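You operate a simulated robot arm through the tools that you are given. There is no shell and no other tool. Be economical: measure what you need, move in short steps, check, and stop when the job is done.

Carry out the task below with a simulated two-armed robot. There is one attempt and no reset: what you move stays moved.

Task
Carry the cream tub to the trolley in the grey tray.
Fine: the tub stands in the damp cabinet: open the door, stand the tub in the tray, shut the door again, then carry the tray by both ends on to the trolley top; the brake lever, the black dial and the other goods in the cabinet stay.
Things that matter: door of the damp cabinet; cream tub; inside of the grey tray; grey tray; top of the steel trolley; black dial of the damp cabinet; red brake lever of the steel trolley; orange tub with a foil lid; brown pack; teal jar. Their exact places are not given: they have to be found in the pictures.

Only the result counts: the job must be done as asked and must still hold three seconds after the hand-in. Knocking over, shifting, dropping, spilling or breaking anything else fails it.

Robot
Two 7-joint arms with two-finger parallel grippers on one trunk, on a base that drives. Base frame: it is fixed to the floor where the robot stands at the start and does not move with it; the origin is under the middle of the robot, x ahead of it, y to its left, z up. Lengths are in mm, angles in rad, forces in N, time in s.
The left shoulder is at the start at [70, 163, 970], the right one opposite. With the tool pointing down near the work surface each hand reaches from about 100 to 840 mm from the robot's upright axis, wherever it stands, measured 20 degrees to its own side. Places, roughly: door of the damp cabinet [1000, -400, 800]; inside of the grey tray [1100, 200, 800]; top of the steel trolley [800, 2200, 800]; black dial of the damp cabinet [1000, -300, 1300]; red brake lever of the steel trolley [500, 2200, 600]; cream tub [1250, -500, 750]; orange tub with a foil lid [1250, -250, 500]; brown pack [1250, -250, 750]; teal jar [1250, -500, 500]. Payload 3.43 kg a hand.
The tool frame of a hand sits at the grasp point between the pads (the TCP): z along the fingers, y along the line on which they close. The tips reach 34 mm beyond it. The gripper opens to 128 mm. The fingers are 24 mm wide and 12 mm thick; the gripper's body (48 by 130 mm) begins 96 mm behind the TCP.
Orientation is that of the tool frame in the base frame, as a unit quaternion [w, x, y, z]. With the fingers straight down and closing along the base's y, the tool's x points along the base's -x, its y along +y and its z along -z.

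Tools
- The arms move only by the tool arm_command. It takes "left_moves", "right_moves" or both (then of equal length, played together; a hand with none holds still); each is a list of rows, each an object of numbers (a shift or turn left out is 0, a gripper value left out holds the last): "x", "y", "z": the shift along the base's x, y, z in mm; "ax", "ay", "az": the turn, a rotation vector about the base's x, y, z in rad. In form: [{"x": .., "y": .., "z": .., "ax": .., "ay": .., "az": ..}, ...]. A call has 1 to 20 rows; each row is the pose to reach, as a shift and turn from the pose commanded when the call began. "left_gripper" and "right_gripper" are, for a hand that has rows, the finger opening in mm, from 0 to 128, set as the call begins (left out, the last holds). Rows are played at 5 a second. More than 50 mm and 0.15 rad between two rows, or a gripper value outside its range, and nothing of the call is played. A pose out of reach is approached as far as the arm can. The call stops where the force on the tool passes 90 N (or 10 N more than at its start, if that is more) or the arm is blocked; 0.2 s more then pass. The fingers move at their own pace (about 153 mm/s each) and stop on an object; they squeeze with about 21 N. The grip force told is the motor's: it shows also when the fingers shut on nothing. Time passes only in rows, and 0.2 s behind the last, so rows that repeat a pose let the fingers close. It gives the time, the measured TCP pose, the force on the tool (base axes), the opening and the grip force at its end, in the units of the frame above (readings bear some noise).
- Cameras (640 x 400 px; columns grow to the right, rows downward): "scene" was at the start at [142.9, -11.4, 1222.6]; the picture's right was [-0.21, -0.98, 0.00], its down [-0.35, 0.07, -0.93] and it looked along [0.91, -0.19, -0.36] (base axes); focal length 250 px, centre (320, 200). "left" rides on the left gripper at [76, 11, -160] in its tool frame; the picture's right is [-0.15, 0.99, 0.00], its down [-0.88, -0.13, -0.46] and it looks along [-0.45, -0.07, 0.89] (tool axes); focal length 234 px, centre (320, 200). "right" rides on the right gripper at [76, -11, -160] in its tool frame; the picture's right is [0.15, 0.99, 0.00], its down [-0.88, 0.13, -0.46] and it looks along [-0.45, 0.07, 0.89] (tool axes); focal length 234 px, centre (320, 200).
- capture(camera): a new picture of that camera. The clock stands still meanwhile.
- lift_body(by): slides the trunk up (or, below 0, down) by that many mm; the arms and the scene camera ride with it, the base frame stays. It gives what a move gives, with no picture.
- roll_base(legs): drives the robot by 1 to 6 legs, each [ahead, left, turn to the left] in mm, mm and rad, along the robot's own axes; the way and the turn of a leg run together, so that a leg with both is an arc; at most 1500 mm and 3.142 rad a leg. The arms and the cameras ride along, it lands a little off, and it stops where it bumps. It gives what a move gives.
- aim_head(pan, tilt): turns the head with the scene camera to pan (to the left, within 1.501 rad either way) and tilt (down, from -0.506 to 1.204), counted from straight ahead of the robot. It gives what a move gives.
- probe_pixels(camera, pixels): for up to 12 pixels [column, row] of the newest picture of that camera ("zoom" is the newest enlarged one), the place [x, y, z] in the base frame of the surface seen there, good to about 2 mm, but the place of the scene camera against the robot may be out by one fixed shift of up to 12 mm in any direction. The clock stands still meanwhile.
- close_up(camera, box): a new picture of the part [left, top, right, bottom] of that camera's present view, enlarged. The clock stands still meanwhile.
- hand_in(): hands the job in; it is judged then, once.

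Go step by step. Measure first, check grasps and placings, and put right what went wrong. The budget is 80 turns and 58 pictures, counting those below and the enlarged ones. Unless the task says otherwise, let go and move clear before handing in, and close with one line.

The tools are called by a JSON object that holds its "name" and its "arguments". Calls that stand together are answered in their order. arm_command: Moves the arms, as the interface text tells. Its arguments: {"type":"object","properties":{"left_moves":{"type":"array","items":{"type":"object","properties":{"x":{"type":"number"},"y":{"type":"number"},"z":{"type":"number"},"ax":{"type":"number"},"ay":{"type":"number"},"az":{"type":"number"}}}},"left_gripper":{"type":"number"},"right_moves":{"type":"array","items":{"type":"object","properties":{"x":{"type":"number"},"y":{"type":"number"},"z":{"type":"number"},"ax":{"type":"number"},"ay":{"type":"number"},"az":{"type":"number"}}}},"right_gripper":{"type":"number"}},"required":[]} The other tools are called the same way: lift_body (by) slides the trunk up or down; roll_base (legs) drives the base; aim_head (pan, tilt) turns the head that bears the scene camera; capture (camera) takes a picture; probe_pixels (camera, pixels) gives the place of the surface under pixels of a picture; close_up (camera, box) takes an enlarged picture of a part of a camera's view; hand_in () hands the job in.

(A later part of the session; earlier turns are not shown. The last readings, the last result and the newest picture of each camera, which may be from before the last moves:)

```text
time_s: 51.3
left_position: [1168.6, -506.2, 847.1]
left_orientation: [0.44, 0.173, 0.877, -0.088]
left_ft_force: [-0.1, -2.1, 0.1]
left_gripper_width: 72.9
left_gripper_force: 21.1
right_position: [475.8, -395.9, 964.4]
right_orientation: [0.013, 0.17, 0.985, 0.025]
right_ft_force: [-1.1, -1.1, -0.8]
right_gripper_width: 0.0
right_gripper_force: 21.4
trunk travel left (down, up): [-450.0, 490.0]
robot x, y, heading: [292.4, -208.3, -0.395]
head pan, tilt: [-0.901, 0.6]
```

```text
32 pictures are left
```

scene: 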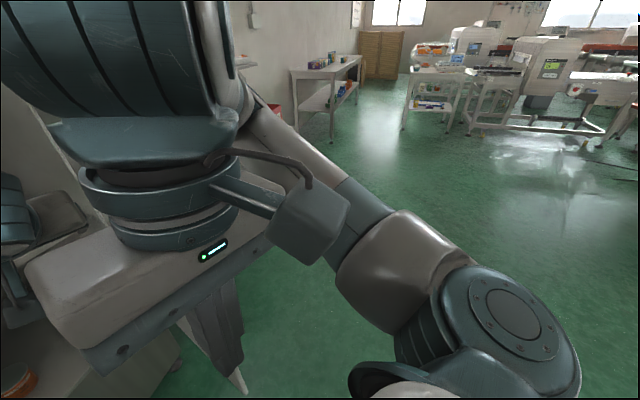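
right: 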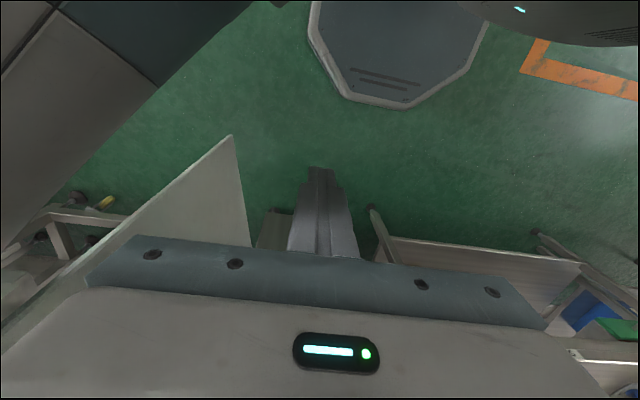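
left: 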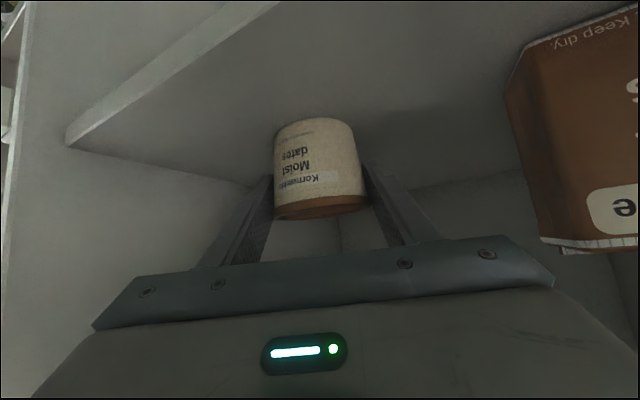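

Tub is gripped (72.9 mm, 21 N). I'll lift it 60 mm and draw it straight out of the cabinet.

{"name": "arm_command", "arguments": {"left_moves": [{"z": 15}, {"z": 35}, {"z": 60}, {"x": -30, "z": 70}, {"x": -70, "z": 75}, {"x": -110, "z": 80}, {"x": -150, "z": 85}, {"x": -190, "y": 3, "z": 90}, {"x": -230, "y": 7, "z": 95}, {"x": -270, "y": 12, "z": 100}, {"x": -310, "y": 18, "z": 105}, {"x": -350, "y": 30, "z": 110}, {"x": -350, "y": 30, "z": 110}]}}

{"name": "capture", "arguments": {"camera": "left"}}

```text
time_s: 54.1
left_position: [819.1, -477.0, 957.2]
left_orientation: [0.439, 0.173, 0.877, -0.087]
left_ft_force: [0.5, 0.2, -2.4]
left_gripper_width: 72.7
left_gripper_force: 20.7
right_position: [476.7, -395.8, 965.6]
right_orientation: [0.012, 0.171, 0.985, 0.025]
right_ft_force: [0.1, 0.5, -0.8]
right_gripper_width: 0.0
right_gripper_force: 20.6
trunk travel left (down, up): [-450.0, 490.0]
robot x, y, heading: [292.1, -208.5, -0.394]
head pan, tilt: [-0.901, 0.6]
```

```text
31 pictures are left
```

left: 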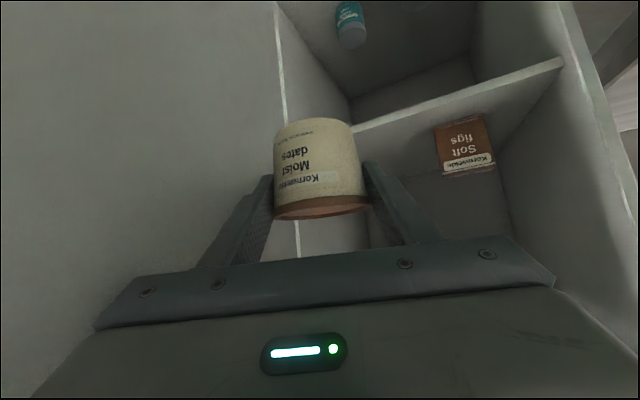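

The tub is out and held. I'll back off, face straight ahead, and strafe left to the tray.

{"name": "roll_base", "arguments": {"legs": [[-150, 0, 0], [0, 0, 0.394], [0, 300, 0], [60, 0, 0]]}}

{"name": "aim_head", "arguments": {"pan": 0.0, "tilt": 0.5}}

{"name": "capture", "arguments": {"camera": "scene"}}

{"name": "capture", "arguments": {"camera": "left"}}

```text
time_s: 58.8
left_position: [809.6, 81.9, 956.4]
left_orientation: [0.448, 0.006, 0.894, -0.003]
left_ft_force: [0.5, 0.2, -1.6]
left_gripper_width: 72.9
left_gripper_force: 21.0
right_position: [459.4, 32.5, 966.9]
right_orientation: [0.008, -0.017, 0.999, 0.026]
right_ft_force: [0.8, 0.7, 0.4]
right_gripper_width: 0.0
right_gripper_force: 20.4
trunk travel left (down, up): [-450.0, 490.0]
robot x, y, heading: [219.5, 142.9, -0.025]
head pan, tilt: [-0.901, 0.6]
```

```text
time_s: 60.0
left_position: [807.6, 82.0, 956.9]
left_orientation: [0.448, 0.007, 0.894, -0.004]
left_ft_force: [-0.4, 0.4, -1.0]
left_gripper_width: 73.0
left_gripper_force: 20.8
right_position: [459.0, 32.8, 966.3]
right_orientation: [0.009, -0.017, 0.999, 0.027]
right_ft_force: [-0.1, -0.3, 0.8]
right_gripper_width: 0.0
right_gripper_force: 21.2
trunk travel left (down, up): [-450.0, 490.0]
robot x, y, heading: [220.1, 139.1, -0.018]
head pan, tilt: [0.0, 0.499]
```

```text
30 pictures are left
```

scene: 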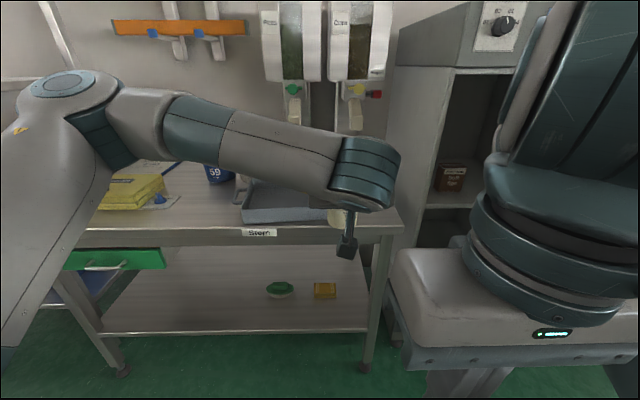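

```text
29 pictures are left
```

left: 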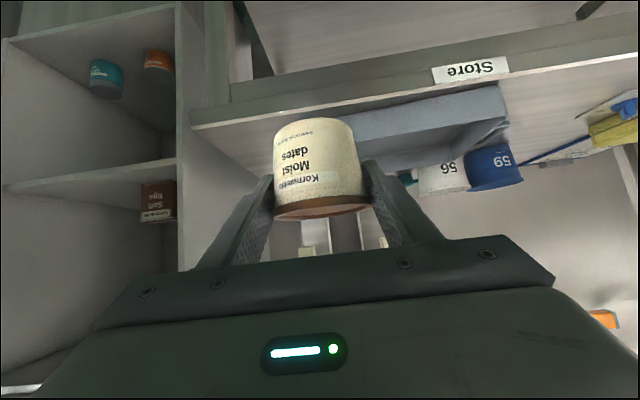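

I'll carry the tub over the tray centre at height ~960 and check.

{"name": "arm_command", "arguments": {"left_moves": [{"x": 30, "y": 20, "z": 10}, {"x": 65, "y": 40, "z": 15}, {"x": 100, "y": 60, "z": 15}, {"x": 135, "y": 75, "z": 15}, {"x": 170, "y": 90, "z": 15}, {"x": 205, "y": 105, "z": 15}, {"x": 240, "y": 118, "z": 15}, {"x": 270, "y": 120, "z": 15}, {"x": 270, "y": 120, "z": 15}]}}

{"name": "capture", "arguments": {"camera": "left"}}

{"name": "capture", "arguments": {"camera": "scene"}}

```text
time_s: 62.0
left_position: [1074.8, 200.9, 971.2]
left_orientation: [0.449, 0.006, 0.894, -0.003]
left_ft_force: [0.3, -0.3, -1.5]
left_gripper_width: 72.9
left_gripper_force: 21.4
right_position: [458.4, 33.7, 964.4]
right_orientation: [0.009, -0.017, 0.999, 0.026]
right_ft_force: [0.2, -0.1, 0.3]
right_gripper_width: 0.1
right_gripper_force: 20.8
trunk travel left (down, up): [-450.0, 490.0]
robot x, y, heading: [220.5, 137.2, -0.019]
head pan, tilt: [0.0, 0.499]
```

```text
28 pictures are left
```

left: 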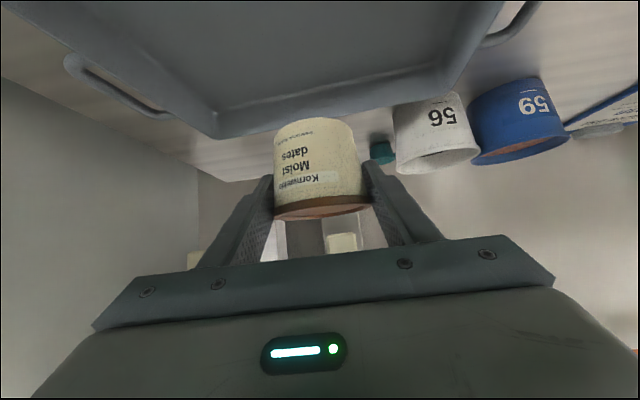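

```text
27 pictures are left
```

scene: 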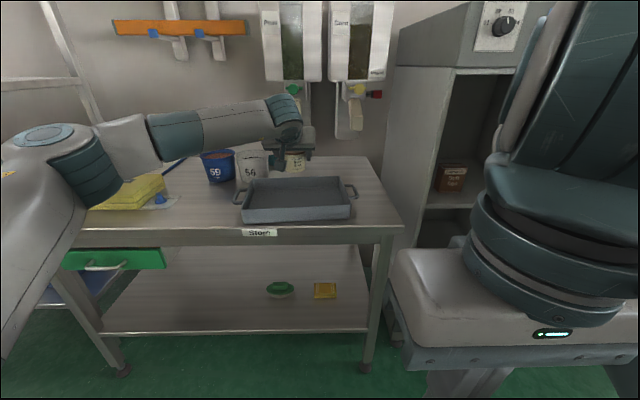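

Both views show the tray. I'll probe its corners, floor and handles with the left camera.

{"name": "probe_pixels", "arguments": {"camera": "left", "pixels": [[217, 136], [438, 84], [310, 60], [225, 100], [105, 92], [165, 117], [72, 62], [400, 40], [500, 5], [510, 35], [250, 150], [270, 40]]}}

{"name": "probe_pixels", "arguments": {"camera": "scene", "pixels": [[354, 191], [237, 198], [245, 222], [348, 217], [296, 212], [300, 195], [251, 182], [343, 180], [295, 161], [250, 206], [345, 203], [296, 181]]}}

```text
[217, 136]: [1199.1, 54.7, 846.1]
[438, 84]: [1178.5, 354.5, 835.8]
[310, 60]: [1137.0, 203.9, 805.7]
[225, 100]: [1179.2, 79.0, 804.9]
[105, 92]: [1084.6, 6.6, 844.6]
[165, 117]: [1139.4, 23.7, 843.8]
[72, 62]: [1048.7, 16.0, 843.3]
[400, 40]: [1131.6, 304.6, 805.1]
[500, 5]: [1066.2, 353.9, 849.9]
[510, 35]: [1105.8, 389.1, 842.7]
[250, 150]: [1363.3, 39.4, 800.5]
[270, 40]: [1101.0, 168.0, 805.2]
```

```text
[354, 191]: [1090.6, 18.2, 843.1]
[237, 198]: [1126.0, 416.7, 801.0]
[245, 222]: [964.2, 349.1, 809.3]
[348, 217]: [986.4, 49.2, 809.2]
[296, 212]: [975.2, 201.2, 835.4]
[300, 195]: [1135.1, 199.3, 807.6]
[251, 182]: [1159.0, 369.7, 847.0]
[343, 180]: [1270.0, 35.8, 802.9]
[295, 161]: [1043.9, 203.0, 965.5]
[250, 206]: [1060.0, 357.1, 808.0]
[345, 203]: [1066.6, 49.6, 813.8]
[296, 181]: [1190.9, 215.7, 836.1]
```

Tray: centre about (1082,203), floor z 805, handle bars near (1089,8) and (1075,398) at z≈843. I'll lower the tub to the middle of the tray.

{"name": "arm_command", "arguments": {"left_moves": [{"x": 3, "y": 1, "z": -40}, {"x": 7, "y": 2, "z": -75}, {"x": 7, "y": 2, "z": -100}, {"x": 7, "y": 2, "z": -113}, {"x": 7, "y": 2, "z": -117}, {"x": 7, "y": 2, "z": -117}]}}

{"name": "capture", "arguments": {"camera": "left"}}

```text
time_s: 63.4
left_position: [1083.7, 203.4, 853.4]
left_orientation: [0.448, 0.007, 0.894, -0.003]
left_ft_force: [-0.6, 0.8, -2.4]
left_gripper_width: 72.5
left_gripper_force: 21.1
right_position: [459.0, 33.5, 965.0]
right_orientation: [0.008, -0.016, 0.999, 0.026]
right_ft_force: [1.0, 0.1, 0.0]
right_gripper_width: 0.0
right_gripper_force: 21.4
trunk travel left (down, up): [-450.0, 490.0]
robot x, y, heading: [219.5, 139.4, -0.016]
head pan, tilt: [0.0, 0.499]
```

```text
26 pictures are left
```

left: 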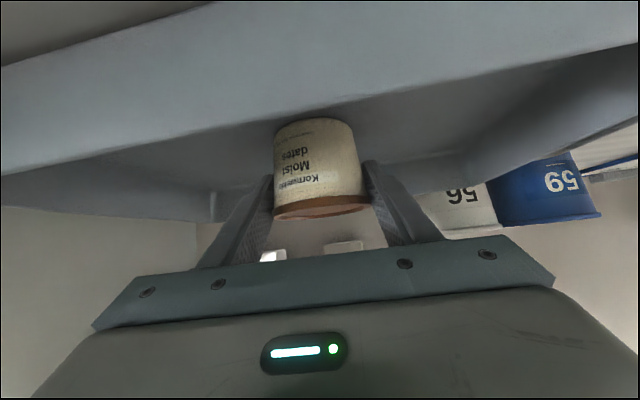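

The tub base is about 2 mm above the floor. I'll lower 2 mm, open, and withdraw along the finger axis.

{"name": "arm_command", "arguments": {"left_moves": [{"z": -2}, {"z": -2.5}]}}

{"name": "arm_command", "arguments": {"left_moves": [{}, {}, {"x": -8, "z": 7}, {"x": -30, "z": 25}, {"x": -60, "z": 50}, {"x": -95, "z": 80}, {"x": -130, "z": 105}, {"x": -170, "z": 120}, {"x": -210, "z": 120}], "left_gripper": 105}}

{"name": "capture", "arguments": {"camera": "left"}}

```text
time_s: 64.0
left_position: [1082.6, 204.5, 852.5]
left_orientation: [0.449, 0.007, 0.894, -0.004]
left_ft_force: [0.3, -0.6, 0.5]
left_gripper_width: 72.8
left_gripper_force: 20.3
right_position: [458.0, 33.3, 965.7]
right_orientation: [0.008, -0.016, 0.999, 0.026]
right_ft_force: [0.8, -0.4, -0.4]
right_gripper_width: 0.0
right_gripper_force: 20.5
trunk travel left (down, up): [-450.0, 490.0]
robot x, y, heading: [219.4, 140.2, -0.019]
head pan, tilt: [0.0, 0.499]
```

```text
time_s: 66.0
left_position: [872.7, 204.1, 972.1]
left_orientation: [0.449, 0.006, 0.894, -0.003]
left_ft_force: [0.0, 0.5, -0.5]
left_gripper_width: 105.1
left_gripper_force: 0.1
right_position: [457.9, 33.0, 966.2]
right_orientation: [0.007, -0.017, 0.999, 0.027]
right_ft_force: [-0.2, -0.5, -0.1]
right_gripper_width: 0.0
right_gripper_force: 21.3
trunk travel left (down, up): [-450.0, 490.0]
robot x, y, heading: [218.1, 138.5, -0.023]
head pan, tilt: [0.0, 0.499]
```

```text
25 pictures are left
```

left: 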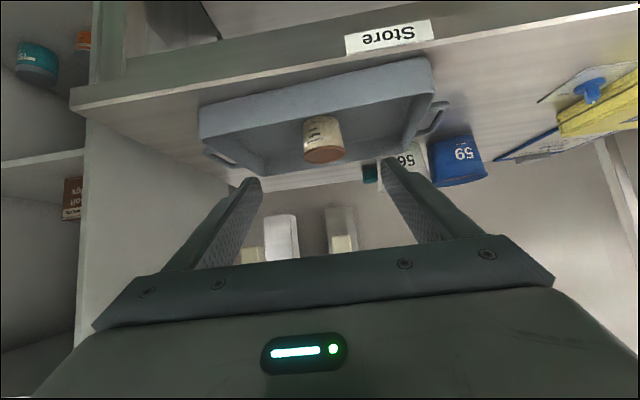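

The tub stands upright in the tray. To shut the door I'll fold the left hand back and drive to the right side so the right hand can push the door's outer face.

{"name": "arm_command", "arguments": {"left_moves": [{"ay": 0.12, "x": -25, "y": 30}, {"ay": 0.24, "x": -50, "y": 60}, {"ay": 0.36, "x": -75, "y": 90}, {"ay": 0.48, "x": -100, "y": 120}, {"ay": 0.6, "x": -125, "y": 150}, {"ay": 0.72, "x": -150, "y": 180}, {"ay": 0.84, "x": -175, "y": 210}, {"ay": 0.93, "x": -200, "y": 230}, {"ay": 0.93, "x": -230, "y": 250}, {"ay": 0.93, "x": -250, "y": 260}], "left_gripper": 60}}

{"name": "roll_base", "arguments": {"legs": [[-200, 0, 0.02], [0, -560, 0]]}}

{"name": "aim_head", "arguments": {"pan": -0.35, "tilt": 0.45}}

{"name": "capture", "arguments": {"camera": "scene"}}

```text
time_s: 68.2
left_position: [624.2, 464.4, 973.8]
left_orientation: [-0.001, 0.004, 1.0, -0.007]
left_ft_force: [-0.2, -0.5, 0.1]
left_gripper_width: 60.0
left_gripper_force: 0.0
right_position: [460.1, 32.0, 966.5]
right_orientation: [0.008, -0.017, 0.999, 0.026]
right_ft_force: [0.6, -0.2, -0.3]
right_gripper_width: 0.1
right_gripper_force: 21.0
trunk travel left (down, up): [-450.0, 490.0]
robot x, y, heading: [221.9, 140.6, -0.02]
head pan, tilt: [0.0, 0.499]
```

```text
time_s: 72.6
left_position: [417.0, -85.8, 974.0]
left_orientation: [0.0, -0.001, 1.0, -0.006]
left_ft_force: [0.0, -0.2, -0.5]
left_gripper_width: 59.9
left_gripper_force: 0.0
right_position: [256.7, -519.2, 965.7]
right_orientation: [0.008, -0.021, 0.999, 0.027]
right_ft_force: [-0.2, 0.1, -0.2]
right_gripper_width: 0.0
right_gripper_force: 20.7
trunk travel left (down, up): [-450.0, 490.0]
robot x, y, heading: [16.4, -410.5, -0.009]
head pan, tilt: [0.0, 0.499]
```

```text
time_s: 73.4
left_position: [418.4, -86.7, 972.7]
left_orientation: [0.0, 0.0, 1.0, -0.006]
left_ft_force: [0.1, -0.9, 0.7]
left_gripper_width: 59.8
left_gripper_force: 0.1
right_position: [256.1, -520.1, 966.7]
right_orientation: [0.008, -0.022, 0.999, 0.027]
right_ft_force: [0.0, 0.3, 0.0]
right_gripper_width: 0.0
right_gripper_force: 20.9
trunk travel left (down, up): [-450.0, 490.0]
robot x, y, heading: [15.1, -413.4, -0.01]
head pan, tilt: [-0.351, 0.45]
```

```text
24 pictures are left
```

scene: 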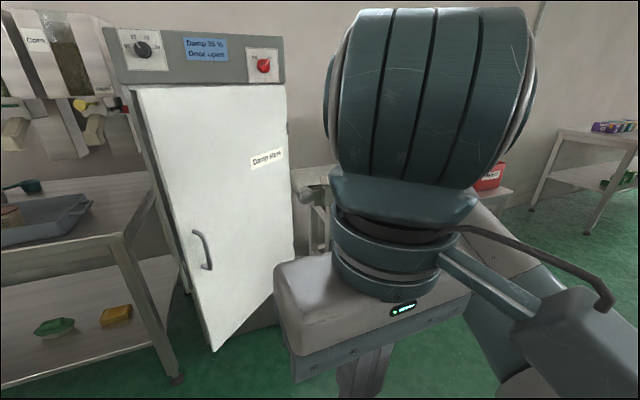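

The door has already swung most of the way closed. I'll probe its plane.

{"name": "probe_pixels", "arguments": {"camera": "scene", "pixels": [[140, 95], [212, 340], [284, 95], [205, 250], [230, 200], [275, 180], [150, 130], [109, 60]]}}

```text
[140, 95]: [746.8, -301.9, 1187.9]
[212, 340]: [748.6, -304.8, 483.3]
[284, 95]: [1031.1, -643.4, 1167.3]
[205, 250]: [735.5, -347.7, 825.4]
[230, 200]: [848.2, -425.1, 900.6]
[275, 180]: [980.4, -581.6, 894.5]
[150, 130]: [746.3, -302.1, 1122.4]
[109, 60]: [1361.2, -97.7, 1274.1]
```

The door is at about 40°, with its free edge at (748,-303). I'll bring the right hand forward, drive closer, then push the outer face above the handle.

{"name": "arm_command", "arguments": {"right_moves": [{"x": 35, "y": -10, "z": 5}, {"x": 70, "y": -20, "z": 10}, {"x": 105, "y": -30, "z": 15}, {"x": 140, "y": -40, "z": 20}, {"x": 160, "y": -45, "z": 25}]}}

{"name": "roll_base", "arguments": {"legs": [[0, 213, 0], [225, 0, 0.01]]}}

{"name": "capture", "arguments": {"camera": "scene"}}

```text
time_s: 74.6
left_position: [418.1, -86.1, 972.8]
left_orientation: [0.0, -0.001, 1.0, -0.006]
left_ft_force: [-0.7, -0.2, -0.7]
left_gripper_width: 60.0
left_gripper_force: 0.1
right_position: [417.5, -563.8, 989.8]
right_orientation: [0.008, -0.022, 0.999, 0.025]
right_ft_force: [0.6, 0.9, 0.2]
right_gripper_width: 0.1
right_gripper_force: 21.2
trunk travel left (down, up): [-450.0, 490.0]
robot x, y, heading: [19.1, -414.1, -0.01]
head pan, tilt: [-0.351, 0.45]
```

```text
time_s: 77.6
left_position: [643.7, 129.4, 973.4]
left_orientation: [-0.001, -0.002, 1.0, -0.006]
left_ft_force: [0.0, -1.0, -0.2]
left_gripper_width: 60.0
left_gripper_force: 0.1
right_position: [646.5, -348.8, 989.8]
right_orientation: [0.007, -0.024, 0.999, 0.027]
right_ft_force: [0.3, -0.1, 0.3]
right_gripper_width: 0.0
right_gripper_force: 20.9
trunk travel left (down, up): [-450.0, 490.0]
robot x, y, heading: [243.6, -197.5, -0.008]
head pan, tilt: [-0.351, 0.45]
```

```text
23 pictures are left
```

scene: 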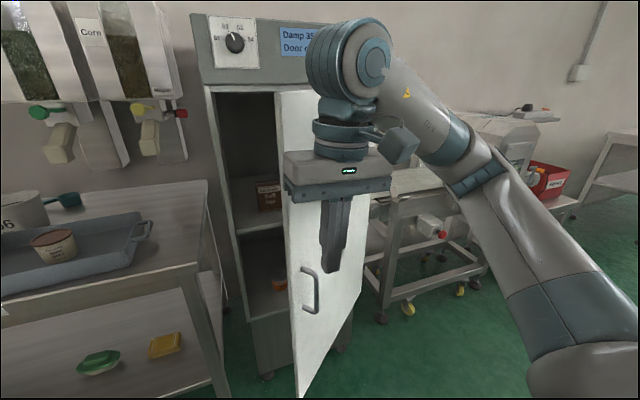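

The hand is in front of the door. To keep the wrist away from the dial panel I'll back up a bit and pitch the hand so the fingertips push ahead of the wrist.

{"name": "roll_base", "arguments": {"legs": [[-100, 0, 0.008]]}}

{"name": "arm_command", "arguments": {"right_moves": [{"x": 20, "ay": -0.12, "z": -5}, {"x": 40, "ay": -0.24, "z": -10}, {"x": 60, "ay": -0.36, "z": -15}, {"x": 80, "ay": -0.48, "z": -20}, {"x": 100, "ay": -0.6, "z": -25}, {"x": 120, "ay": -0.72, "z": -30}, {"x": 120, "ay": -0.84, "z": -35}, {"x": 120, "ay": -0.92, "z": -40}, {"x": 120, "ay": -0.92, "z": -40}]}}

```text
time_s: 78.7
left_position: [540.1, 132.7, 973.4]
left_orientation: [0.001, -0.008, 1.0, -0.006]
left_ft_force: [-1.4, -0.1, 0.5]
left_gripper_width: 59.9
left_gripper_force: 0.1
right_position: [545.8, -344.9, 990.7]
right_orientation: [0.008, -0.029, 0.999, 0.026]
right_ft_force: [0.4, 0.0, 1.2]
right_gripper_width: 0.0
right_gripper_force: 20.7
trunk travel left (down, up): [-450.0, 490.0]
robot x, y, heading: [140.9, -199.5, 0.002]
head pan, tilt: [-0.351, 0.45]
```

```text
time_s: 80.7
left_position: [539.6, 132.8, 973.7]
left_orientation: [-0.001, -0.008, 1.0, -0.006]
left_ft_force: [-0.2, -0.5, 0.3]
left_gripper_width: 60.1
left_gripper_force: 0.2
right_position: [675.8, -341.2, 956.1]
right_orientation: [0.45, -0.037, 0.892, 0.011]
right_ft_force: [0.2, -1.1, -0.5]
right_gripper_width: 0.0
right_gripper_force: 21.1
right hand out of reach, approached as far as the arm can: row 8, 9
trunk travel left (down, up): [-450.0, 490.0]
robot x, y, heading: [142.2, -201.8, 0.005]
head pan, tilt: [-0.351, 0.45]
```

Now I push the door closed with the fingertips along its arc.

{"name": "arm_command", "arguments": {"right_moves": [{"x": 40, "y": -8}, {"x": 80, "y": -12}, {"x": 112, "y": 2}, {"x": 148, "y": 20}, {"x": 184, "y": 35}, {"x": 218, "y": 49}, {"x": 252, "y": 57}, {"x": 285, "y": 63}, {"x": 310, "y": 66}, {"x": 325, "y": 66}, {"x": 330, "y": 66}]}}

{"name": "capture", "arguments": {"camera": "scene"}}

```text
time_s: 83.1
left_position: [536.6, 131.3, 976.1]
left_orientation: [0.002, -0.008, 1.0, -0.007]
left_ft_force: [-0.4, 0.7, -0.5]
left_gripper_width: 59.8
left_gripper_force: 0.0
right_position: [999.9, -275.7, 955.6]
right_orientation: [0.449, -0.038, 0.893, 0.011]
right_ft_force: [-48.0, -6.2, -9.0]
right_gripper_width: 0.0
right_gripper_force: 21.0
trunk travel left (down, up): [-450.0, 490.0]
robot x, y, heading: [141.5, -200.3, 0.0]
head pan, tilt: [-0.351, 0.45]
```

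```text
22 pictures are left
```

scene: 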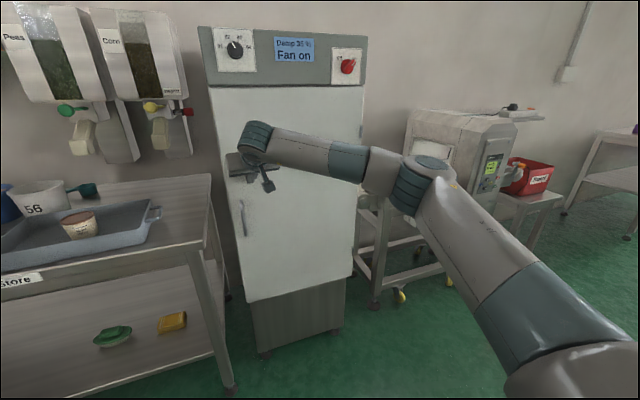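

The display shows "Fan on" again, so the door is shut. I'll retract the right hand and set both hands tool-down, ready for the tray.

{"name": "arm_command", "arguments": {"right_moves": [{"x": -45}, {"x": -90, "y": -10}, {"x": -135, "y": -20}, {"x": -180, "y": -35}, {"x": -225, "y": -50, "ay": 0.1}, {"x": -260, "y": -65, "ay": 0.22}, {"x": -290, "y": -80, "ay": 0.34}, {"x": -315, "y": -90, "ay": 0.46}, {"x": -335, "y": -100, "ay": 0.58, "z": 10}, {"x": -355, "y": -110, "ay": 0.7, "z": 20}, {"x": -370, "y": -120, "ay": 0.82, "z": 30}, {"x": -380, "y": -120, "ay": 0.91, "z": 35}, {"x": -380, "y": -120, "ay": 0.91, "z": 35}], "right_gripper": 90, "left_moves": [{"y": -10}, {"y": -20}, {"y": -30}, {"y": -40}, {"y": -50}, {"x": 10, "y": -60}, {"x": 20, "y": -70}, {"x": 30, "y": -80}, {"x": 40, "y": -90}, {"x": 50, "y": -100}, {"x": 60, "y": -110, "z": 10}, {"x": 80, "y": -120, "z": 15}, {"x": 80, "y": -130, "z": 20}], "left_gripper": 90}}

{"name": "roll_base", "arguments": {"legs": [[0, 330, 0.073], [40, 0, 0]]}}

{"name": "aim_head", "arguments": {"pan": 0.0, "tilt": 0.45}}

{"name": "capture", "arguments": {"camera": "scene"}}

```text
time_s: 85.9
left_position: [620.8, 1.9, 993.4]
left_orientation: [0.0, -0.008, 1.0, -0.006]
left_ft_force: [0.5, -1.1, -0.5]
left_gripper_width: 89.9
left_gripper_force: 0.0
right_position: [626.6, -395.0, 991.0]
right_orientation: [0.013, -0.029, 0.999, 0.027]
right_ft_force: [0.3, 0.4, -0.3]
right_gripper_width: 90.0
right_gripper_force: 0.1
trunk travel left (down, up): [-450.0, 490.0]
robot x, y, heading: [144.8, -199.4, 0.001]
head pan, tilt: [-0.351, 0.45]
```

```text
time_s: 88.6
left_position: [632.8, 370.4, 992.4]
left_orientation: [-0.001, -0.041, 0.999, -0.006]
left_ft_force: [0.7, 0.5, 0.0]
left_gripper_width: 89.7
left_gripper_force: 0.1
right_position: [667.3, -25.7, 991.3]
right_orientation: [0.01, -0.063, 0.998, 0.027]
right_ft_force: [-0.1, 0.0, 0.4]
right_gripper_width: 90.0
right_gripper_force: 0.1
trunk travel left (down, up): [-450.0, 490.0]
robot x, y, heading: [172.1, 136.7, 0.073]
head pan, tilt: [-0.351, 0.45]
```

```text
time_s: 89.4
left_position: [632.3, 368.5, 992.8]
left_orientation: [-0.001, -0.043, 0.999, -0.006]
left_ft_force: [-0.4, 0.4, -0.8]
left_gripper_width: 90.0
left_gripper_force: 0.0
right_position: [664.9, -26.0, 991.8]
right_orientation: [0.011, -0.064, 0.998, 0.027]
right_ft_force: [0.0, -0.5, -0.3]
right_gripper_width: 89.9
right_gripper_force: 0.1
trunk travel left (down, up): [-450.0, 490.0]
robot x, y, heading: [170.1, 135.6, 0.075]
head pan, tilt: [0.0, 0.45]
```

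```text
21 pictures are left
```

scene: 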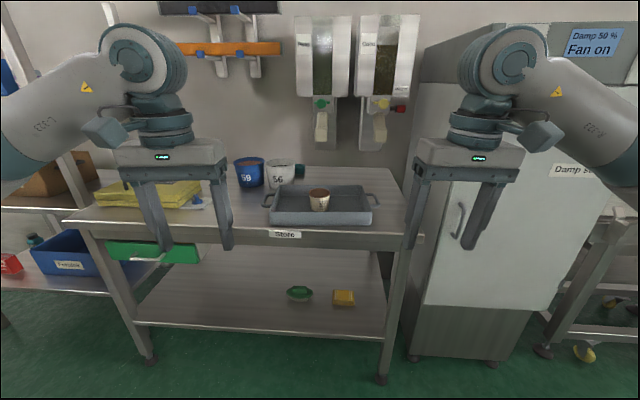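

Door shut ("Fan on", 50 %), and the tub is in the tray. I'll drive forward to the tray, square up the right hand, and look with the wrist cameras.

{"name": "roll_base", "arguments": {"legs": [[275, 0, 0]]}}

{"name": "arm_command", "arguments": {"right_moves": [{"ax": -0.027, "ay": 0.011, "az": -0.027, "x": 25, "z": -20}, {"ax": -0.054, "ay": 0.022, "az": -0.055, "x": 50, "z": -40}, {"ax": -0.054, "ay": 0.022, "az": -0.055, "x": 50, "z": -40}], "left_moves": [{"ax": 0.006, "az": -0.006, "x": 25, "z": -20}, {"ax": 0.012, "az": -0.013, "x": 50, "z": -40}, {"ax": 0.012, "az": -0.013, "x": 50, "z": -40}]}}

{"name": "capture", "arguments": {"camera": "right"}}

{"name": "capture", "arguments": {"camera": "left"}}

```text
time_s: 91.4
left_position: [905.9, 390.3, 992.5]
left_orientation: [-0.001, -0.041, 0.999, -0.006]
left_ft_force: [0.3, 0.5, -0.6]
left_gripper_width: 90.0
left_gripper_force: 0.2
right_position: [938.2, -8.4, 990.3]
right_orientation: [0.011, -0.063, 0.998, 0.026]
right_ft_force: [0.9, -0.3, -0.7]
right_gripper_width: 89.9
right_gripper_force: 0.1
trunk travel left (down, up): [-450.0, 490.0]
robot x, y, heading: [441.7, 157.2, 0.073]
head pan, tilt: [0.0, 0.45]
```

```text
time_s: 92.2
left_position: [953.4, 388.7, 952.1]
left_orientation: [0.001, -0.035, 0.999, 0.0]
left_ft_force: [-0.3, 0.2, 0.0]
left_gripper_width: 90.0
left_gripper_force: 0.1
right_position: [985.6, -7.2, 952.2]
right_orientation: [0.0, -0.034, 0.999, 0.0]
right_ft_force: [0.1, -0.1, 0.1]
right_gripper_width: 90.0
right_gripper_force: 0.1
trunk travel left (down, up): [-450.0, 490.0]
robot x, y, heading: [444.5, 154.8, 0.077]
head pan, tilt: [0.0, 0.45]
```

```text
20 pictures are left
```

right: 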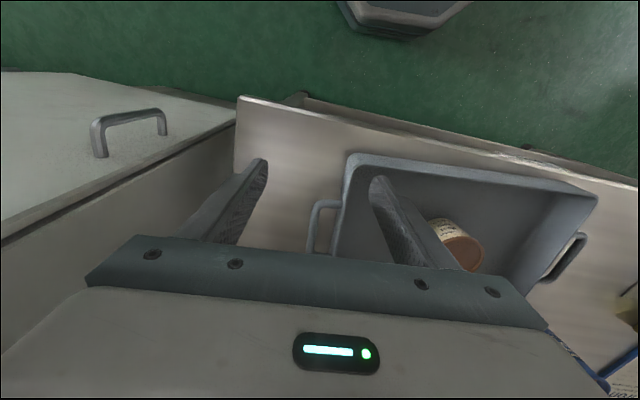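

```text
19 pictures are left
```

left: 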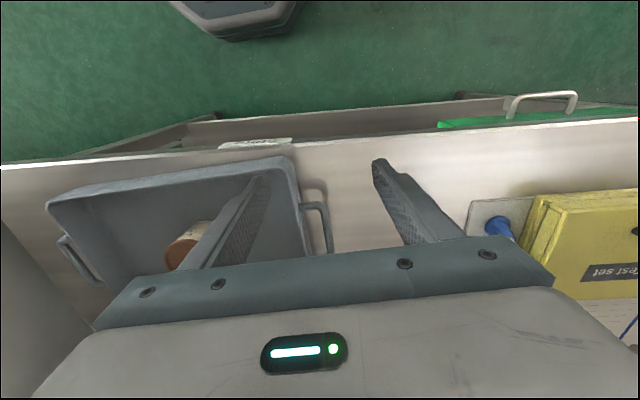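

Both handles are visible: right at (313,200–245), left at (322,205–250). I'll probe them.

{"name": "probe_pixels", "arguments": {"camera": "right", "pixels": [[318, 204], [312, 215], [311, 235], [310, 248], [330, 202], [350, 158], [345, 200], [328, 225]]}}

{"name": "probe_pixels", "arguments": {"camera": "left", "pixels": [[324, 207], [328, 225], [330, 240], [331, 248], [310, 206], [290, 158], [300, 200], [314, 225]]}}

```text
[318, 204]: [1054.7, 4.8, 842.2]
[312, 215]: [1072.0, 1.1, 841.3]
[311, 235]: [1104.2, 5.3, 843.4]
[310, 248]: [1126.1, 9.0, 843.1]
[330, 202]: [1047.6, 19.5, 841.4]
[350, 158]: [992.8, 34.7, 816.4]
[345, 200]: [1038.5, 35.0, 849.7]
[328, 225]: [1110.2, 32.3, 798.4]
```

```text
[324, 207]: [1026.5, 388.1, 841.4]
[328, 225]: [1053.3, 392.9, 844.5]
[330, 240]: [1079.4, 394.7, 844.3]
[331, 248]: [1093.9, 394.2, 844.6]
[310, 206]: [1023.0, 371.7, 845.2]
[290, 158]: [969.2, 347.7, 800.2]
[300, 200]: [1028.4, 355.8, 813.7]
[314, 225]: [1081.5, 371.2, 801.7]
```

Bars: right centred at about (1090,4), left about (1072,394), both z≈842. I'll narrow the grippers to 26 mm and hover above both.

{"name": "arm_command", "arguments": {"right_moves": [{"x": 35, "y": 4}, {"x": 70, "y": 8, "z": -10}, {"x": 104, "y": 11, "z": -25}, {"x": 104, "y": 11, "z": -40}, {"x": 104, "y": 11, "z": -40}], "right_gripper": 26, "left_moves": [{"x": 40, "y": 2}, {"x": 80, "y": 4, "z": -10}, {"x": 118, "y": 5, "z": -25}, {"x": 118, "y": 5, "z": -40}, {"x": 118, "y": 5, "z": -40}], "left_gripper": 26}}

{"name": "capture", "arguments": {"camera": "right"}}

{"name": "capture", "arguments": {"camera": "left"}}

```text
time_s: 93.4
left_position: [1073.8, 396.1, 912.2]
left_orientation: [0.0, -0.035, 0.999, 0.0]
left_ft_force: [0.5, 0.0, 0.1]
left_gripper_width: 26.0
left_gripper_force: 0.1
right_position: [1093.0, 3.2, 911.9]
right_orientation: [0.0, -0.034, 0.999, 0.0]
right_ft_force: [0.8, 0.1, 1.1]
right_gripper_width: 26.0
right_gripper_force: 0.1
trunk travel left (down, up): [-450.0, 490.0]
robot x, y, heading: [438.4, 155.9, 0.072]
head pan, tilt: [0.0, 0.45]
```

```text
18 pictures are left
```

right: 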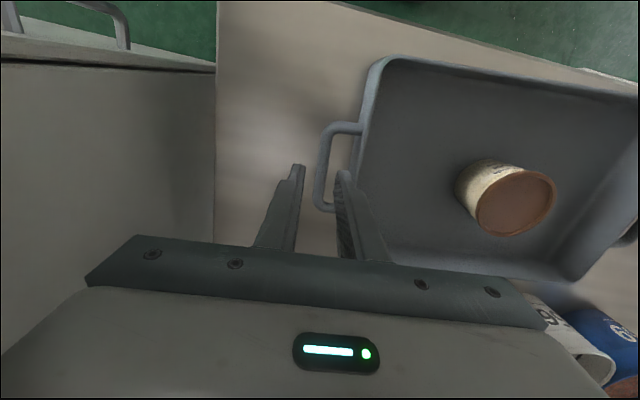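

```text
17 pictures are left
```

left: 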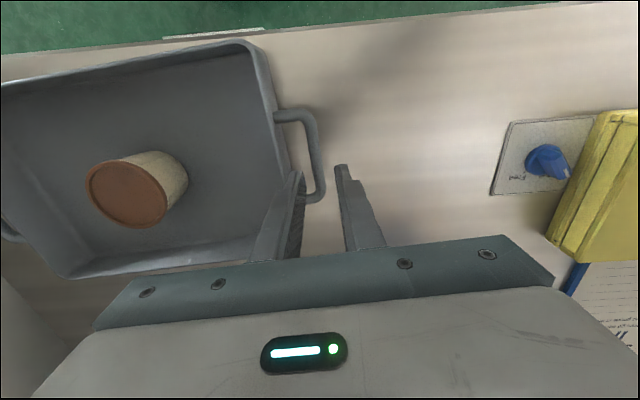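

I'll probe the bars again for exact centring.

{"name": "probe_pixels", "arguments": {"camera": "right", "pixels": [[328, 130], [324, 145], [321, 165], [320, 185], [320, 203], [340, 130], [360, 128], [331, 208]]}}

{"name": "probe_pixels", "arguments": {"camera": "left", "pixels": [[307, 118], [312, 132], [316, 155], [319, 180], [316, 197], [295, 115], [275, 115], [290, 160]]}}

```text
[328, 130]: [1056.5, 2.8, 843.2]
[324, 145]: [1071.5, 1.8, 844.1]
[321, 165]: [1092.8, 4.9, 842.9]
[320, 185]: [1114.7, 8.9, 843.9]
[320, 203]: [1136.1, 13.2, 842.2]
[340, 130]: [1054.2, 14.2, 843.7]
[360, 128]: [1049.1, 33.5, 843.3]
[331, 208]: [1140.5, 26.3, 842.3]
```

```text
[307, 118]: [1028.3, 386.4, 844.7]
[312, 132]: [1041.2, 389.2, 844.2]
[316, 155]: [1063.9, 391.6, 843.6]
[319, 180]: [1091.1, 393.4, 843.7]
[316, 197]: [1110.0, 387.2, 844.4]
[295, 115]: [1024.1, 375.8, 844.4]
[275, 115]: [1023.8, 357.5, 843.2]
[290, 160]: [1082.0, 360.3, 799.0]
```

Right needs y+2, left y−4. I'll descend onto the bars to z≈846.

{"name": "arm_command", "arguments": {"right_moves": [{"x": 1, "y": 2}, {"x": 1, "y": 2, "z": -25}, {"x": 1, "y": 2, "z": -45}, {"x": 1, "y": 2, "z": -60}, {"x": 1, "y": 2, "z": -66}, {"x": 1, "y": 2, "z": -66}], "left_moves": [{"x": -4, "y": -4}, {"x": -4, "y": -4, "z": -25}, {"x": -4, "y": -4, "z": -45}, {"x": -4, "y": -4, "z": -60}, {"x": -4, "y": -4, "z": -66}, {"x": -4, "y": -4, "z": -66}]}}

```text
time_s: 94.8
left_position: [1069.9, 389.6, 845.5]
left_orientation: [0.0, -0.035, 0.999, 0.0]
left_ft_force: [0.0, 0.4, 0.5]
left_gripper_width: 26.1
left_gripper_force: 0.1
right_position: [1091.8, 6.2, 845.8]
right_orientation: [0.0, -0.035, 0.999, 0.0]
right_ft_force: [0.4, 0.2, -0.1]
right_gripper_width: 26.0
right_gripper_force: 0.0
trunk travel left (down, up): [-450.0, 490.0]
robot x, y, heading: [438.4, 153.5, 0.074]
head pan, tilt: [0.0, 0.45]
```

No contact forces, so I'll close both grippers.

{"name": "arm_command", "arguments": {"right_moves": [{}, {}, {}], "right_gripper": 0, "left_moves": [{}, {}, {}], "left_gripper": 0}}

{"name": "capture", "arguments": {"camera": "right"}}

{"name": "capture", "arguments": {"camera": "left"}}

```text
time_s: 95.6
left_position: [1069.9, 390.9, 847.3]
left_orientation: [-0.001, -0.036, 0.999, 0.001]
left_ft_force: [-0.7, 4.1, 0.3]
left_gripper_width: 11.5
left_gripper_force: 20.8
right_position: [1092.8, 6.5, 845.7]
right_orientation: [-0.001, -0.035, 0.999, 0.0]
right_ft_force: [-0.2, -3.4, -0.9]
right_gripper_width: 11.6
right_gripper_force: 21.5
trunk travel left (down, up): [-450.0, 490.0]
robot x, y, heading: [441.9, 152.5, 0.075]
head pan, tilt: [0.0, 0.45]
```

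```text
16 pictures are left
```

right: 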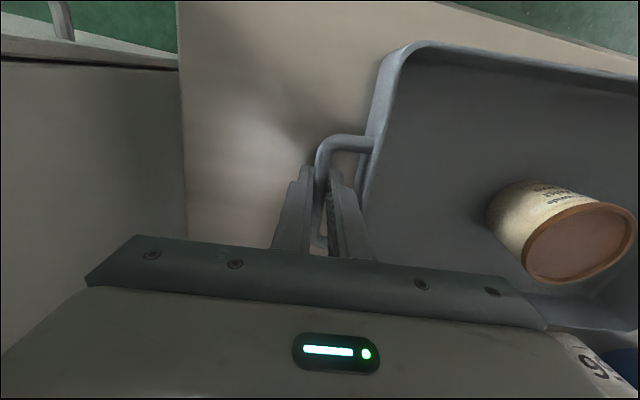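

```text
15 pictures are left
```

left: 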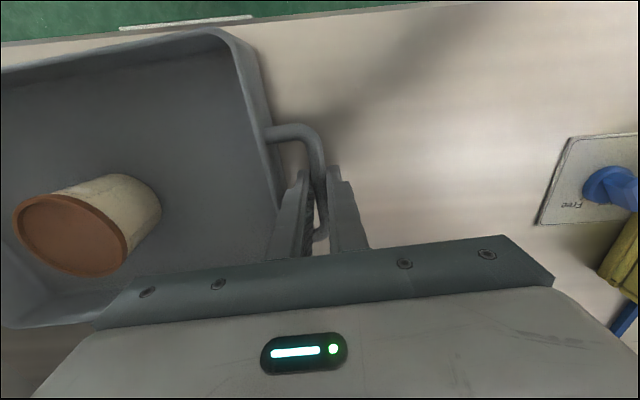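

Both bars are gripped (11.5 mm). I'll lift with the trunk so both hands rise together.

{"name": "lift_body", "arguments": {"by": 30}}

{"name": "lift_body", "arguments": {"by": 60}}

{"name": "capture", "arguments": {"camera": "scene"}}

```text
time_s: 96.3
left_position: [1071.5, 390.1, 876.3]
left_orientation: [-0.001, -0.036, 0.999, 0.0]
left_ft_force: [0.4, 5.4, -2.6]
left_gripper_width: 11.7
left_gripper_force: 20.6
right_position: [1094.3, 6.7, 876.0]
right_orientation: [-0.001, -0.035, 0.999, 0.0]
right_ft_force: [0.0, -5.4, -2.6]
right_gripper_width: 11.7
right_gripper_force: 21.1
trunk travel left (down, up): [-480.0, 460.0]
robot x, y, heading: [444.1, 152.8, 0.071]
head pan, tilt: [0.0, 0.45]
```

```text
time_s: 97.3
left_position: [1071.2, 389.7, 936.6]
left_orientation: [0.001, -0.036, 0.999, 0.0]
left_ft_force: [1.3, 7.2, -3.1]
left_gripper_width: 11.4
left_gripper_force: 20.6
right_position: [1093.7, 6.7, 936.1]
right_orientation: [-0.001, -0.035, 0.999, -0.001]
right_ft_force: [1.0, -7.4, -2.7]
right_gripper_width: 11.7
right_gripper_force: 20.8
trunk travel left (down, up): [-540.0, 400.0]
robot x, y, heading: [443.1, 155.3, 0.069]
head pan, tilt: [0.0, 0.45]
```

```text
14 pictures are left
```

scene: 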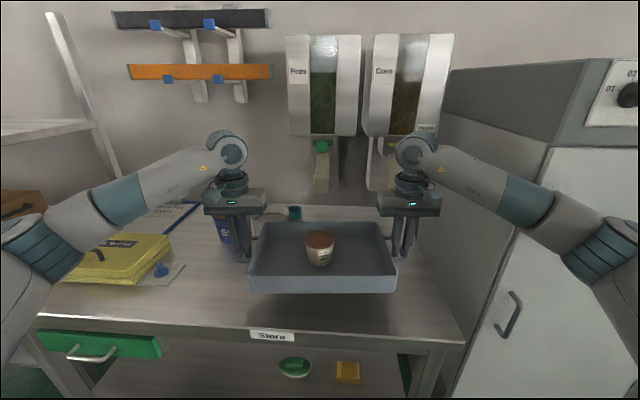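

The tray is level and the tub stands in it. I'll back away from the bench and look toward the trolley.

{"name": "roll_base", "arguments": {"legs": [[-450, 0, 0]]}}

{"name": "aim_head", "arguments": {"pan": 1.15, "tilt": 0.3}}

{"name": "capture", "arguments": {"camera": "scene"}}

```text
time_s: 100.1
left_position: [614.5, 353.6, 937.0]
left_orientation: [0.001, -0.032, 0.999, 0.0]
left_ft_force: [-0.4, 10.0, -2.9]
left_gripper_width: 11.4
left_gripper_force: 21.0
right_position: [634.4, -28.3, 936.5]
right_orientation: [0.001, -0.034, 0.999, 0.001]
right_ft_force: [-0.6, -9.9, -1.9]
right_gripper_width: 11.8
right_gripper_force: 21.3
trunk travel left (down, up): [-540.0, 400.0]
robot x, y, heading: [-16.7, 123.6, 0.063]
head pan, tilt: [0.0, 0.45]
```

```text
time_s: 101.4
left_position: [613.7, 355.3, 935.9]
left_orientation: [0.0, -0.033, 0.999, 0.001]
left_ft_force: [0.6, 1.4, -2.2]
left_gripper_width: 11.4
left_gripper_force: 21.3
right_position: [635.8, -29.8, 936.1]
right_orientation: [-0.001, -0.033, 0.999, 0.0]
right_ft_force: [-1.3, -0.9, -1.8]
right_gripper_width: 11.4
right_gripper_force: 20.9
trunk travel left (down, up): [-540.0, 400.0]
robot x, y, heading: [-21.2, 121.8, 0.065]
head pan, tilt: [1.15, 0.3]
```

```text
13 pictures are left
```

scene: 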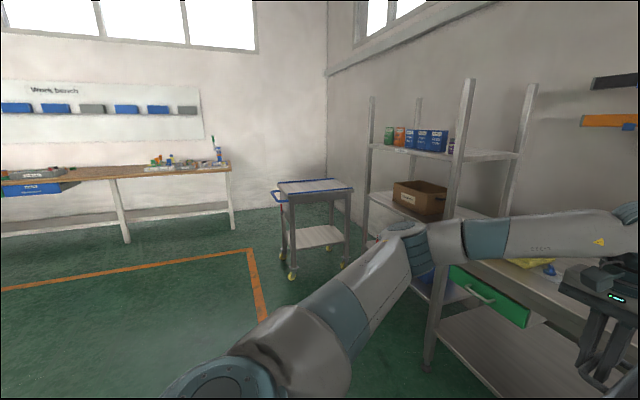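

I'll probe the rack's front edge and the trolley top.

{"name": "probe_pixels", "arguments": {"camera": "scene", "pixels": [[371, 170], [462, 150], [380, 200], [370, 235], [300, 187], [330, 184], [320, 193], [351, 189], [290, 195], [293, 240], [348, 230], [279, 187]]}}

{"name": "close_up", "arguments": {"camera": "scene", "box": [260, 160, 420, 290]}}

```text
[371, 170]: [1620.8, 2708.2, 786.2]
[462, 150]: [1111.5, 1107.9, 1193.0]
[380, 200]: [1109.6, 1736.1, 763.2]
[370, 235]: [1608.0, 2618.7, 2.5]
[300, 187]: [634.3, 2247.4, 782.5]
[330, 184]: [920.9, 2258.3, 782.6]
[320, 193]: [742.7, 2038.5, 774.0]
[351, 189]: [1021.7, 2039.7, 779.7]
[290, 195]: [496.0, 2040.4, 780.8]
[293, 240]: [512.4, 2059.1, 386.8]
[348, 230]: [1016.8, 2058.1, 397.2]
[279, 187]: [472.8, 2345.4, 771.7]
```

```text
3.08 times, centred on (340, 225) of scene
```

zoom: 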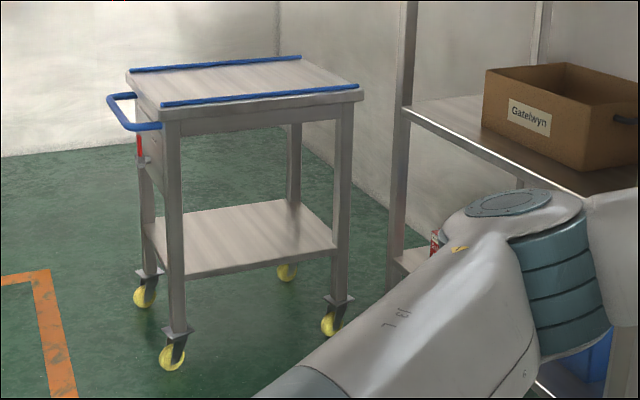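

The rack front (x≈1110) would crowd the right elbow from this side, so the far (+y) side of the trolley looks better. I'll check the space there.

{"name": "probe_pixels", "arguments": {"camera": "scene", "pixels": [[232, 172], [232, 225], [128, 238], [60, 178], [255, 210], [300, 205], [215, 190], [255, 280], [60, 240]]}}

{"name": "probe_pixels", "arguments": {"camera": "zoom", "pixels": [[200, 100], [280, 93], [220, 66], [145, 72], [260, 80], [110, 110], [139, 145], [330, 87], [160, 125]]}}

```text
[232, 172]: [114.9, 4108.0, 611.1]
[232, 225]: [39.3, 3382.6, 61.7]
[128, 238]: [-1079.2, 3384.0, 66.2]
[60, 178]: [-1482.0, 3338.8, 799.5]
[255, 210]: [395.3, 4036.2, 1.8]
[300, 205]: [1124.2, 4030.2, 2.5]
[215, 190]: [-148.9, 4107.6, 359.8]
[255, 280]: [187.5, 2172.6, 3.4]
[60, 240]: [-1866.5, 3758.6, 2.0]
```

```text
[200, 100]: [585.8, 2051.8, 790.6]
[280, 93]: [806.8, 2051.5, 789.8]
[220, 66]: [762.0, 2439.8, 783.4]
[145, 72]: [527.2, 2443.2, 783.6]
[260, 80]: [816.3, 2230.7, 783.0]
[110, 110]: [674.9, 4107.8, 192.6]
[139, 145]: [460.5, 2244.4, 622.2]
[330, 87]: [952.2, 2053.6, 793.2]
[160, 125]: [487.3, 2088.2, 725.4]
```

Trolley top z≈783 with rails at about 790, and the far side is free up to y≈3340. I'll drive left across the free floor, turn to face −y, then back up past the trolley.

{"name": "roll_base", "arguments": {"legs": [[-280, 0, -0.065], [0, 1100, 0], [0, 0, -0.8], [0, 0, -0.771]]}}

{"name": "aim_head", "arguments": {"pan": 0.0, "tilt": 0.5}}

{"name": "capture", "arguments": {"camera": "scene"}}

```text
time_s: 112.8
left_position: [-108.8, 589.4, 936.6]
left_orientation: [0.001, 0.697, 0.717, 0.0]
left_ft_force: [3.1, -1.1, -2.6]
left_gripper_width: 11.4
left_gripper_force: 21.4
right_position: [-492.9, 583.0, 935.5]
right_orientation: [-0.001, 0.697, 0.717, 0.001]
right_ft_force: [-3.8, 0.1, -1.9]
right_gripper_width: 11.7
right_gripper_force: 21.1
trunk travel left (down, up): [-540.0, 400.0]
robot x, y, heading: [-314.5, 1223.3, -1.538]
head pan, tilt: [1.15, 0.3]
```

```text
time_s: 114.2
left_position: [-107.9, 589.2, 937.2]
left_orientation: [0.0, 0.697, 0.717, -0.001]
left_ft_force: [1.3, -1.4, -2.0]
left_gripper_width: 11.4
left_gripper_force: 21.2
right_position: [-491.9, 583.3, 936.2]
right_orientation: [-0.001, 0.697, 0.717, 0.001]
right_ft_force: [-1.2, 1.2, -2.3]
right_gripper_width: 11.6
right_gripper_force: 21.1
trunk travel left (down, up): [-540.0, 400.0]
robot x, y, heading: [-312.6, 1227.0, -1.539]
head pan, tilt: [0.0, 0.499]
```

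```text
11 pictures are left
```

scene: 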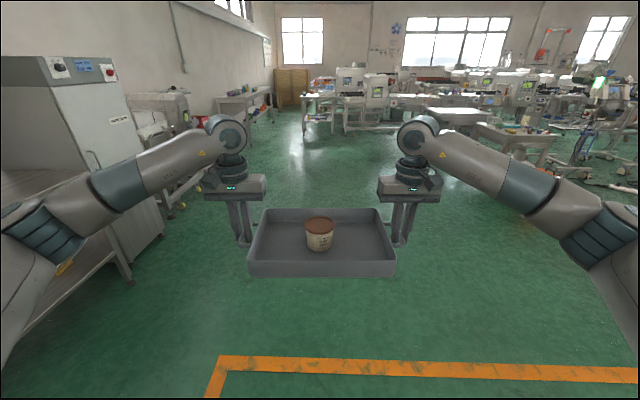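

The tray is steady with the tub in place. I'll correct heading and back up beside the trolley's far side.

{"name": "roll_base", "arguments": {"legs": [[0, 0, -0.032], [-1500, 0, 0], [-155, 0, 0]]}}

```text
time_s: 123.1
left_position: [-114.2, 2256.2, 937.0]
left_orientation: [0.0, 0.717, 0.697, 0.0]
left_ft_force: [2.6, -0.6, -2.4]
left_gripper_width: 11.4
left_gripper_force: 21.3
right_position: [-498.4, 2272.0, 935.6]
right_orientation: [0.0, 0.717, 0.697, 0.001]
right_ft_force: [-1.5, 1.9, -1.5]
right_gripper_width: 11.8
right_gripper_force: 20.7
trunk travel left (down, up): [-540.0, 400.0]
robot x, y, heading: [-288.9, 2902.1, -1.592]
head pan, tilt: [0.0, 0.499]
```

Tray is at (-306, 2264). I'll correct the heading and strafe left over the trolley; the tray bottom (~893) is well above the rails.

{"name": "roll_base", "arguments": {"legs": [[0, 0, 0.02], [0, 700, 0]]}}

{"name": "aim_head", "arguments": {"pan": 0.3, "tilt": 0.6}}

{"name": "capture", "arguments": {"camera": "scene"}}

```text
time_s: 127.3
left_position: [611.8, 2263.1, 936.7]
left_orientation: [0.0, 0.705, 0.709, -0.001]
left_ft_force: [1.7, -0.5, -2.7]
left_gripper_width: 11.6
left_gripper_force: 20.9
right_position: [227.0, 2264.7, 937.0]
right_orientation: [-0.001, 0.706, 0.708, 0.0]
right_ft_force: [-0.9, 0.5, -2.7]
right_gripper_width: 11.8
right_gripper_force: 21.4
trunk travel left (down, up): [-540.0, 400.0]
robot x, y, heading: [419.9, 2907.6, -1.563]
head pan, tilt: [0.0, 0.499]
```

```text
time_s: 128.1
left_position: [610.5, 2262.2, 936.2]
left_orientation: [0.0, 0.706, 0.708, 0.0]
left_ft_force: [0.8, -0.9, -2.7]
left_gripper_width: 11.5
left_gripper_force: 21.3
right_position: [227.7, 2264.4, 935.1]
right_orientation: [-0.001, 0.706, 0.708, 0.0]
right_ft_force: [-1.2, 0.5, -2.7]
right_gripper_width: 11.8
right_gripper_force: 20.8
trunk travel left (down, up): [-540.0, 400.0]
robot x, y, heading: [414.7, 2903.9, -1.564]
head pan, tilt: [0.3, 0.6]
```

```text
10 pictures are left
```

scene: 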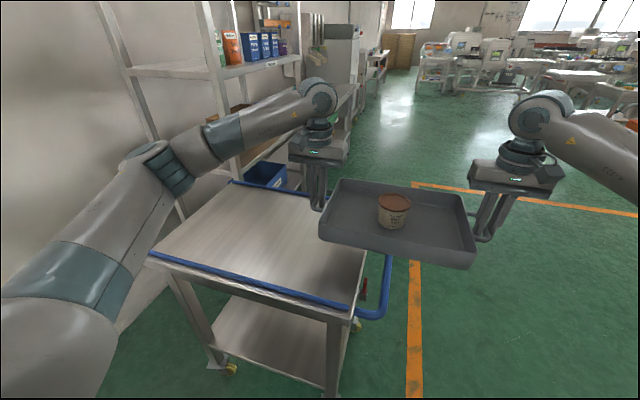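

The tray is approaching the trolley's −x end; I'll check the trolley corners from this closer view.

{"name": "probe_pixels", "arguments": {"camera": "scene", "pixels": [[152, 253], [346, 306], [238, 183], [250, 230], [300, 250], [390, 270], [362, 290], [250, 282], [310, 192]]}}

```text
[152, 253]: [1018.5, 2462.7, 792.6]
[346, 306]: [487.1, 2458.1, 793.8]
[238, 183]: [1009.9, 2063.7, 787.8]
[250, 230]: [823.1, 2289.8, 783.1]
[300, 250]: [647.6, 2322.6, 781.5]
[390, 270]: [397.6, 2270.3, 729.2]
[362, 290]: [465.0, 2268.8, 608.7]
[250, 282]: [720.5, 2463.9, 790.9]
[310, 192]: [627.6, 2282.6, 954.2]
```

I'll probe the tray and tub in the same picture so the camera's shift cancels.

{"name": "probe_pixels", "arguments": {"camera": "scene", "pixels": [[321, 228], [474, 257], [341, 181], [457, 196], [395, 200], [395, 222], [400, 252], [420, 240]]}}

```text
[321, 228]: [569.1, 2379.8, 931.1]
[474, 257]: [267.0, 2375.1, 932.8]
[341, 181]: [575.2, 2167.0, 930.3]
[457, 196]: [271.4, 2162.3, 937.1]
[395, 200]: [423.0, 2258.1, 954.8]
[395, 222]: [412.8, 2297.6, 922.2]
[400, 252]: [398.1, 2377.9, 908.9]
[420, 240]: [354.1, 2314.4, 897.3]
```

In the same view the tray needs about 333 mm to the left and 8 mm forward. I'll drive there and check.

{"name": "roll_base", "arguments": {"legs": [[8, 335, 0]]}}

{"name": "capture", "arguments": {"camera": "scene"}}

```text
time_s: 130.3
left_position: [936.8, 2255.7, 937.1]
left_orientation: [0.0, 0.707, 0.707, 0.0]
left_ft_force: [2.1, -0.2, -2.6]
left_gripper_width: 11.5
left_gripper_force: 21.3
right_position: [553.1, 2258.5, 936.5]
right_orientation: [0.0, 0.708, 0.706, 0.0]
right_ft_force: [-1.1, 0.1, -2.2]
right_gripper_width: 11.8
right_gripper_force: 21.0
trunk travel left (down, up): [-540.0, 400.0]
robot x, y, heading: [745.5, 2894.6, -1.568]
head pan, tilt: [0.3, 0.6]
```

```text
9 pictures are left
```

scene: 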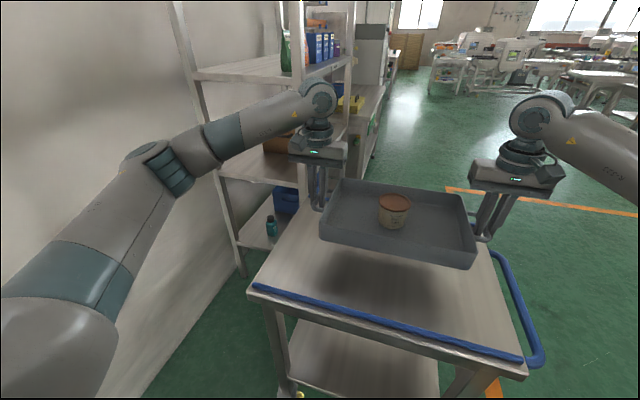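

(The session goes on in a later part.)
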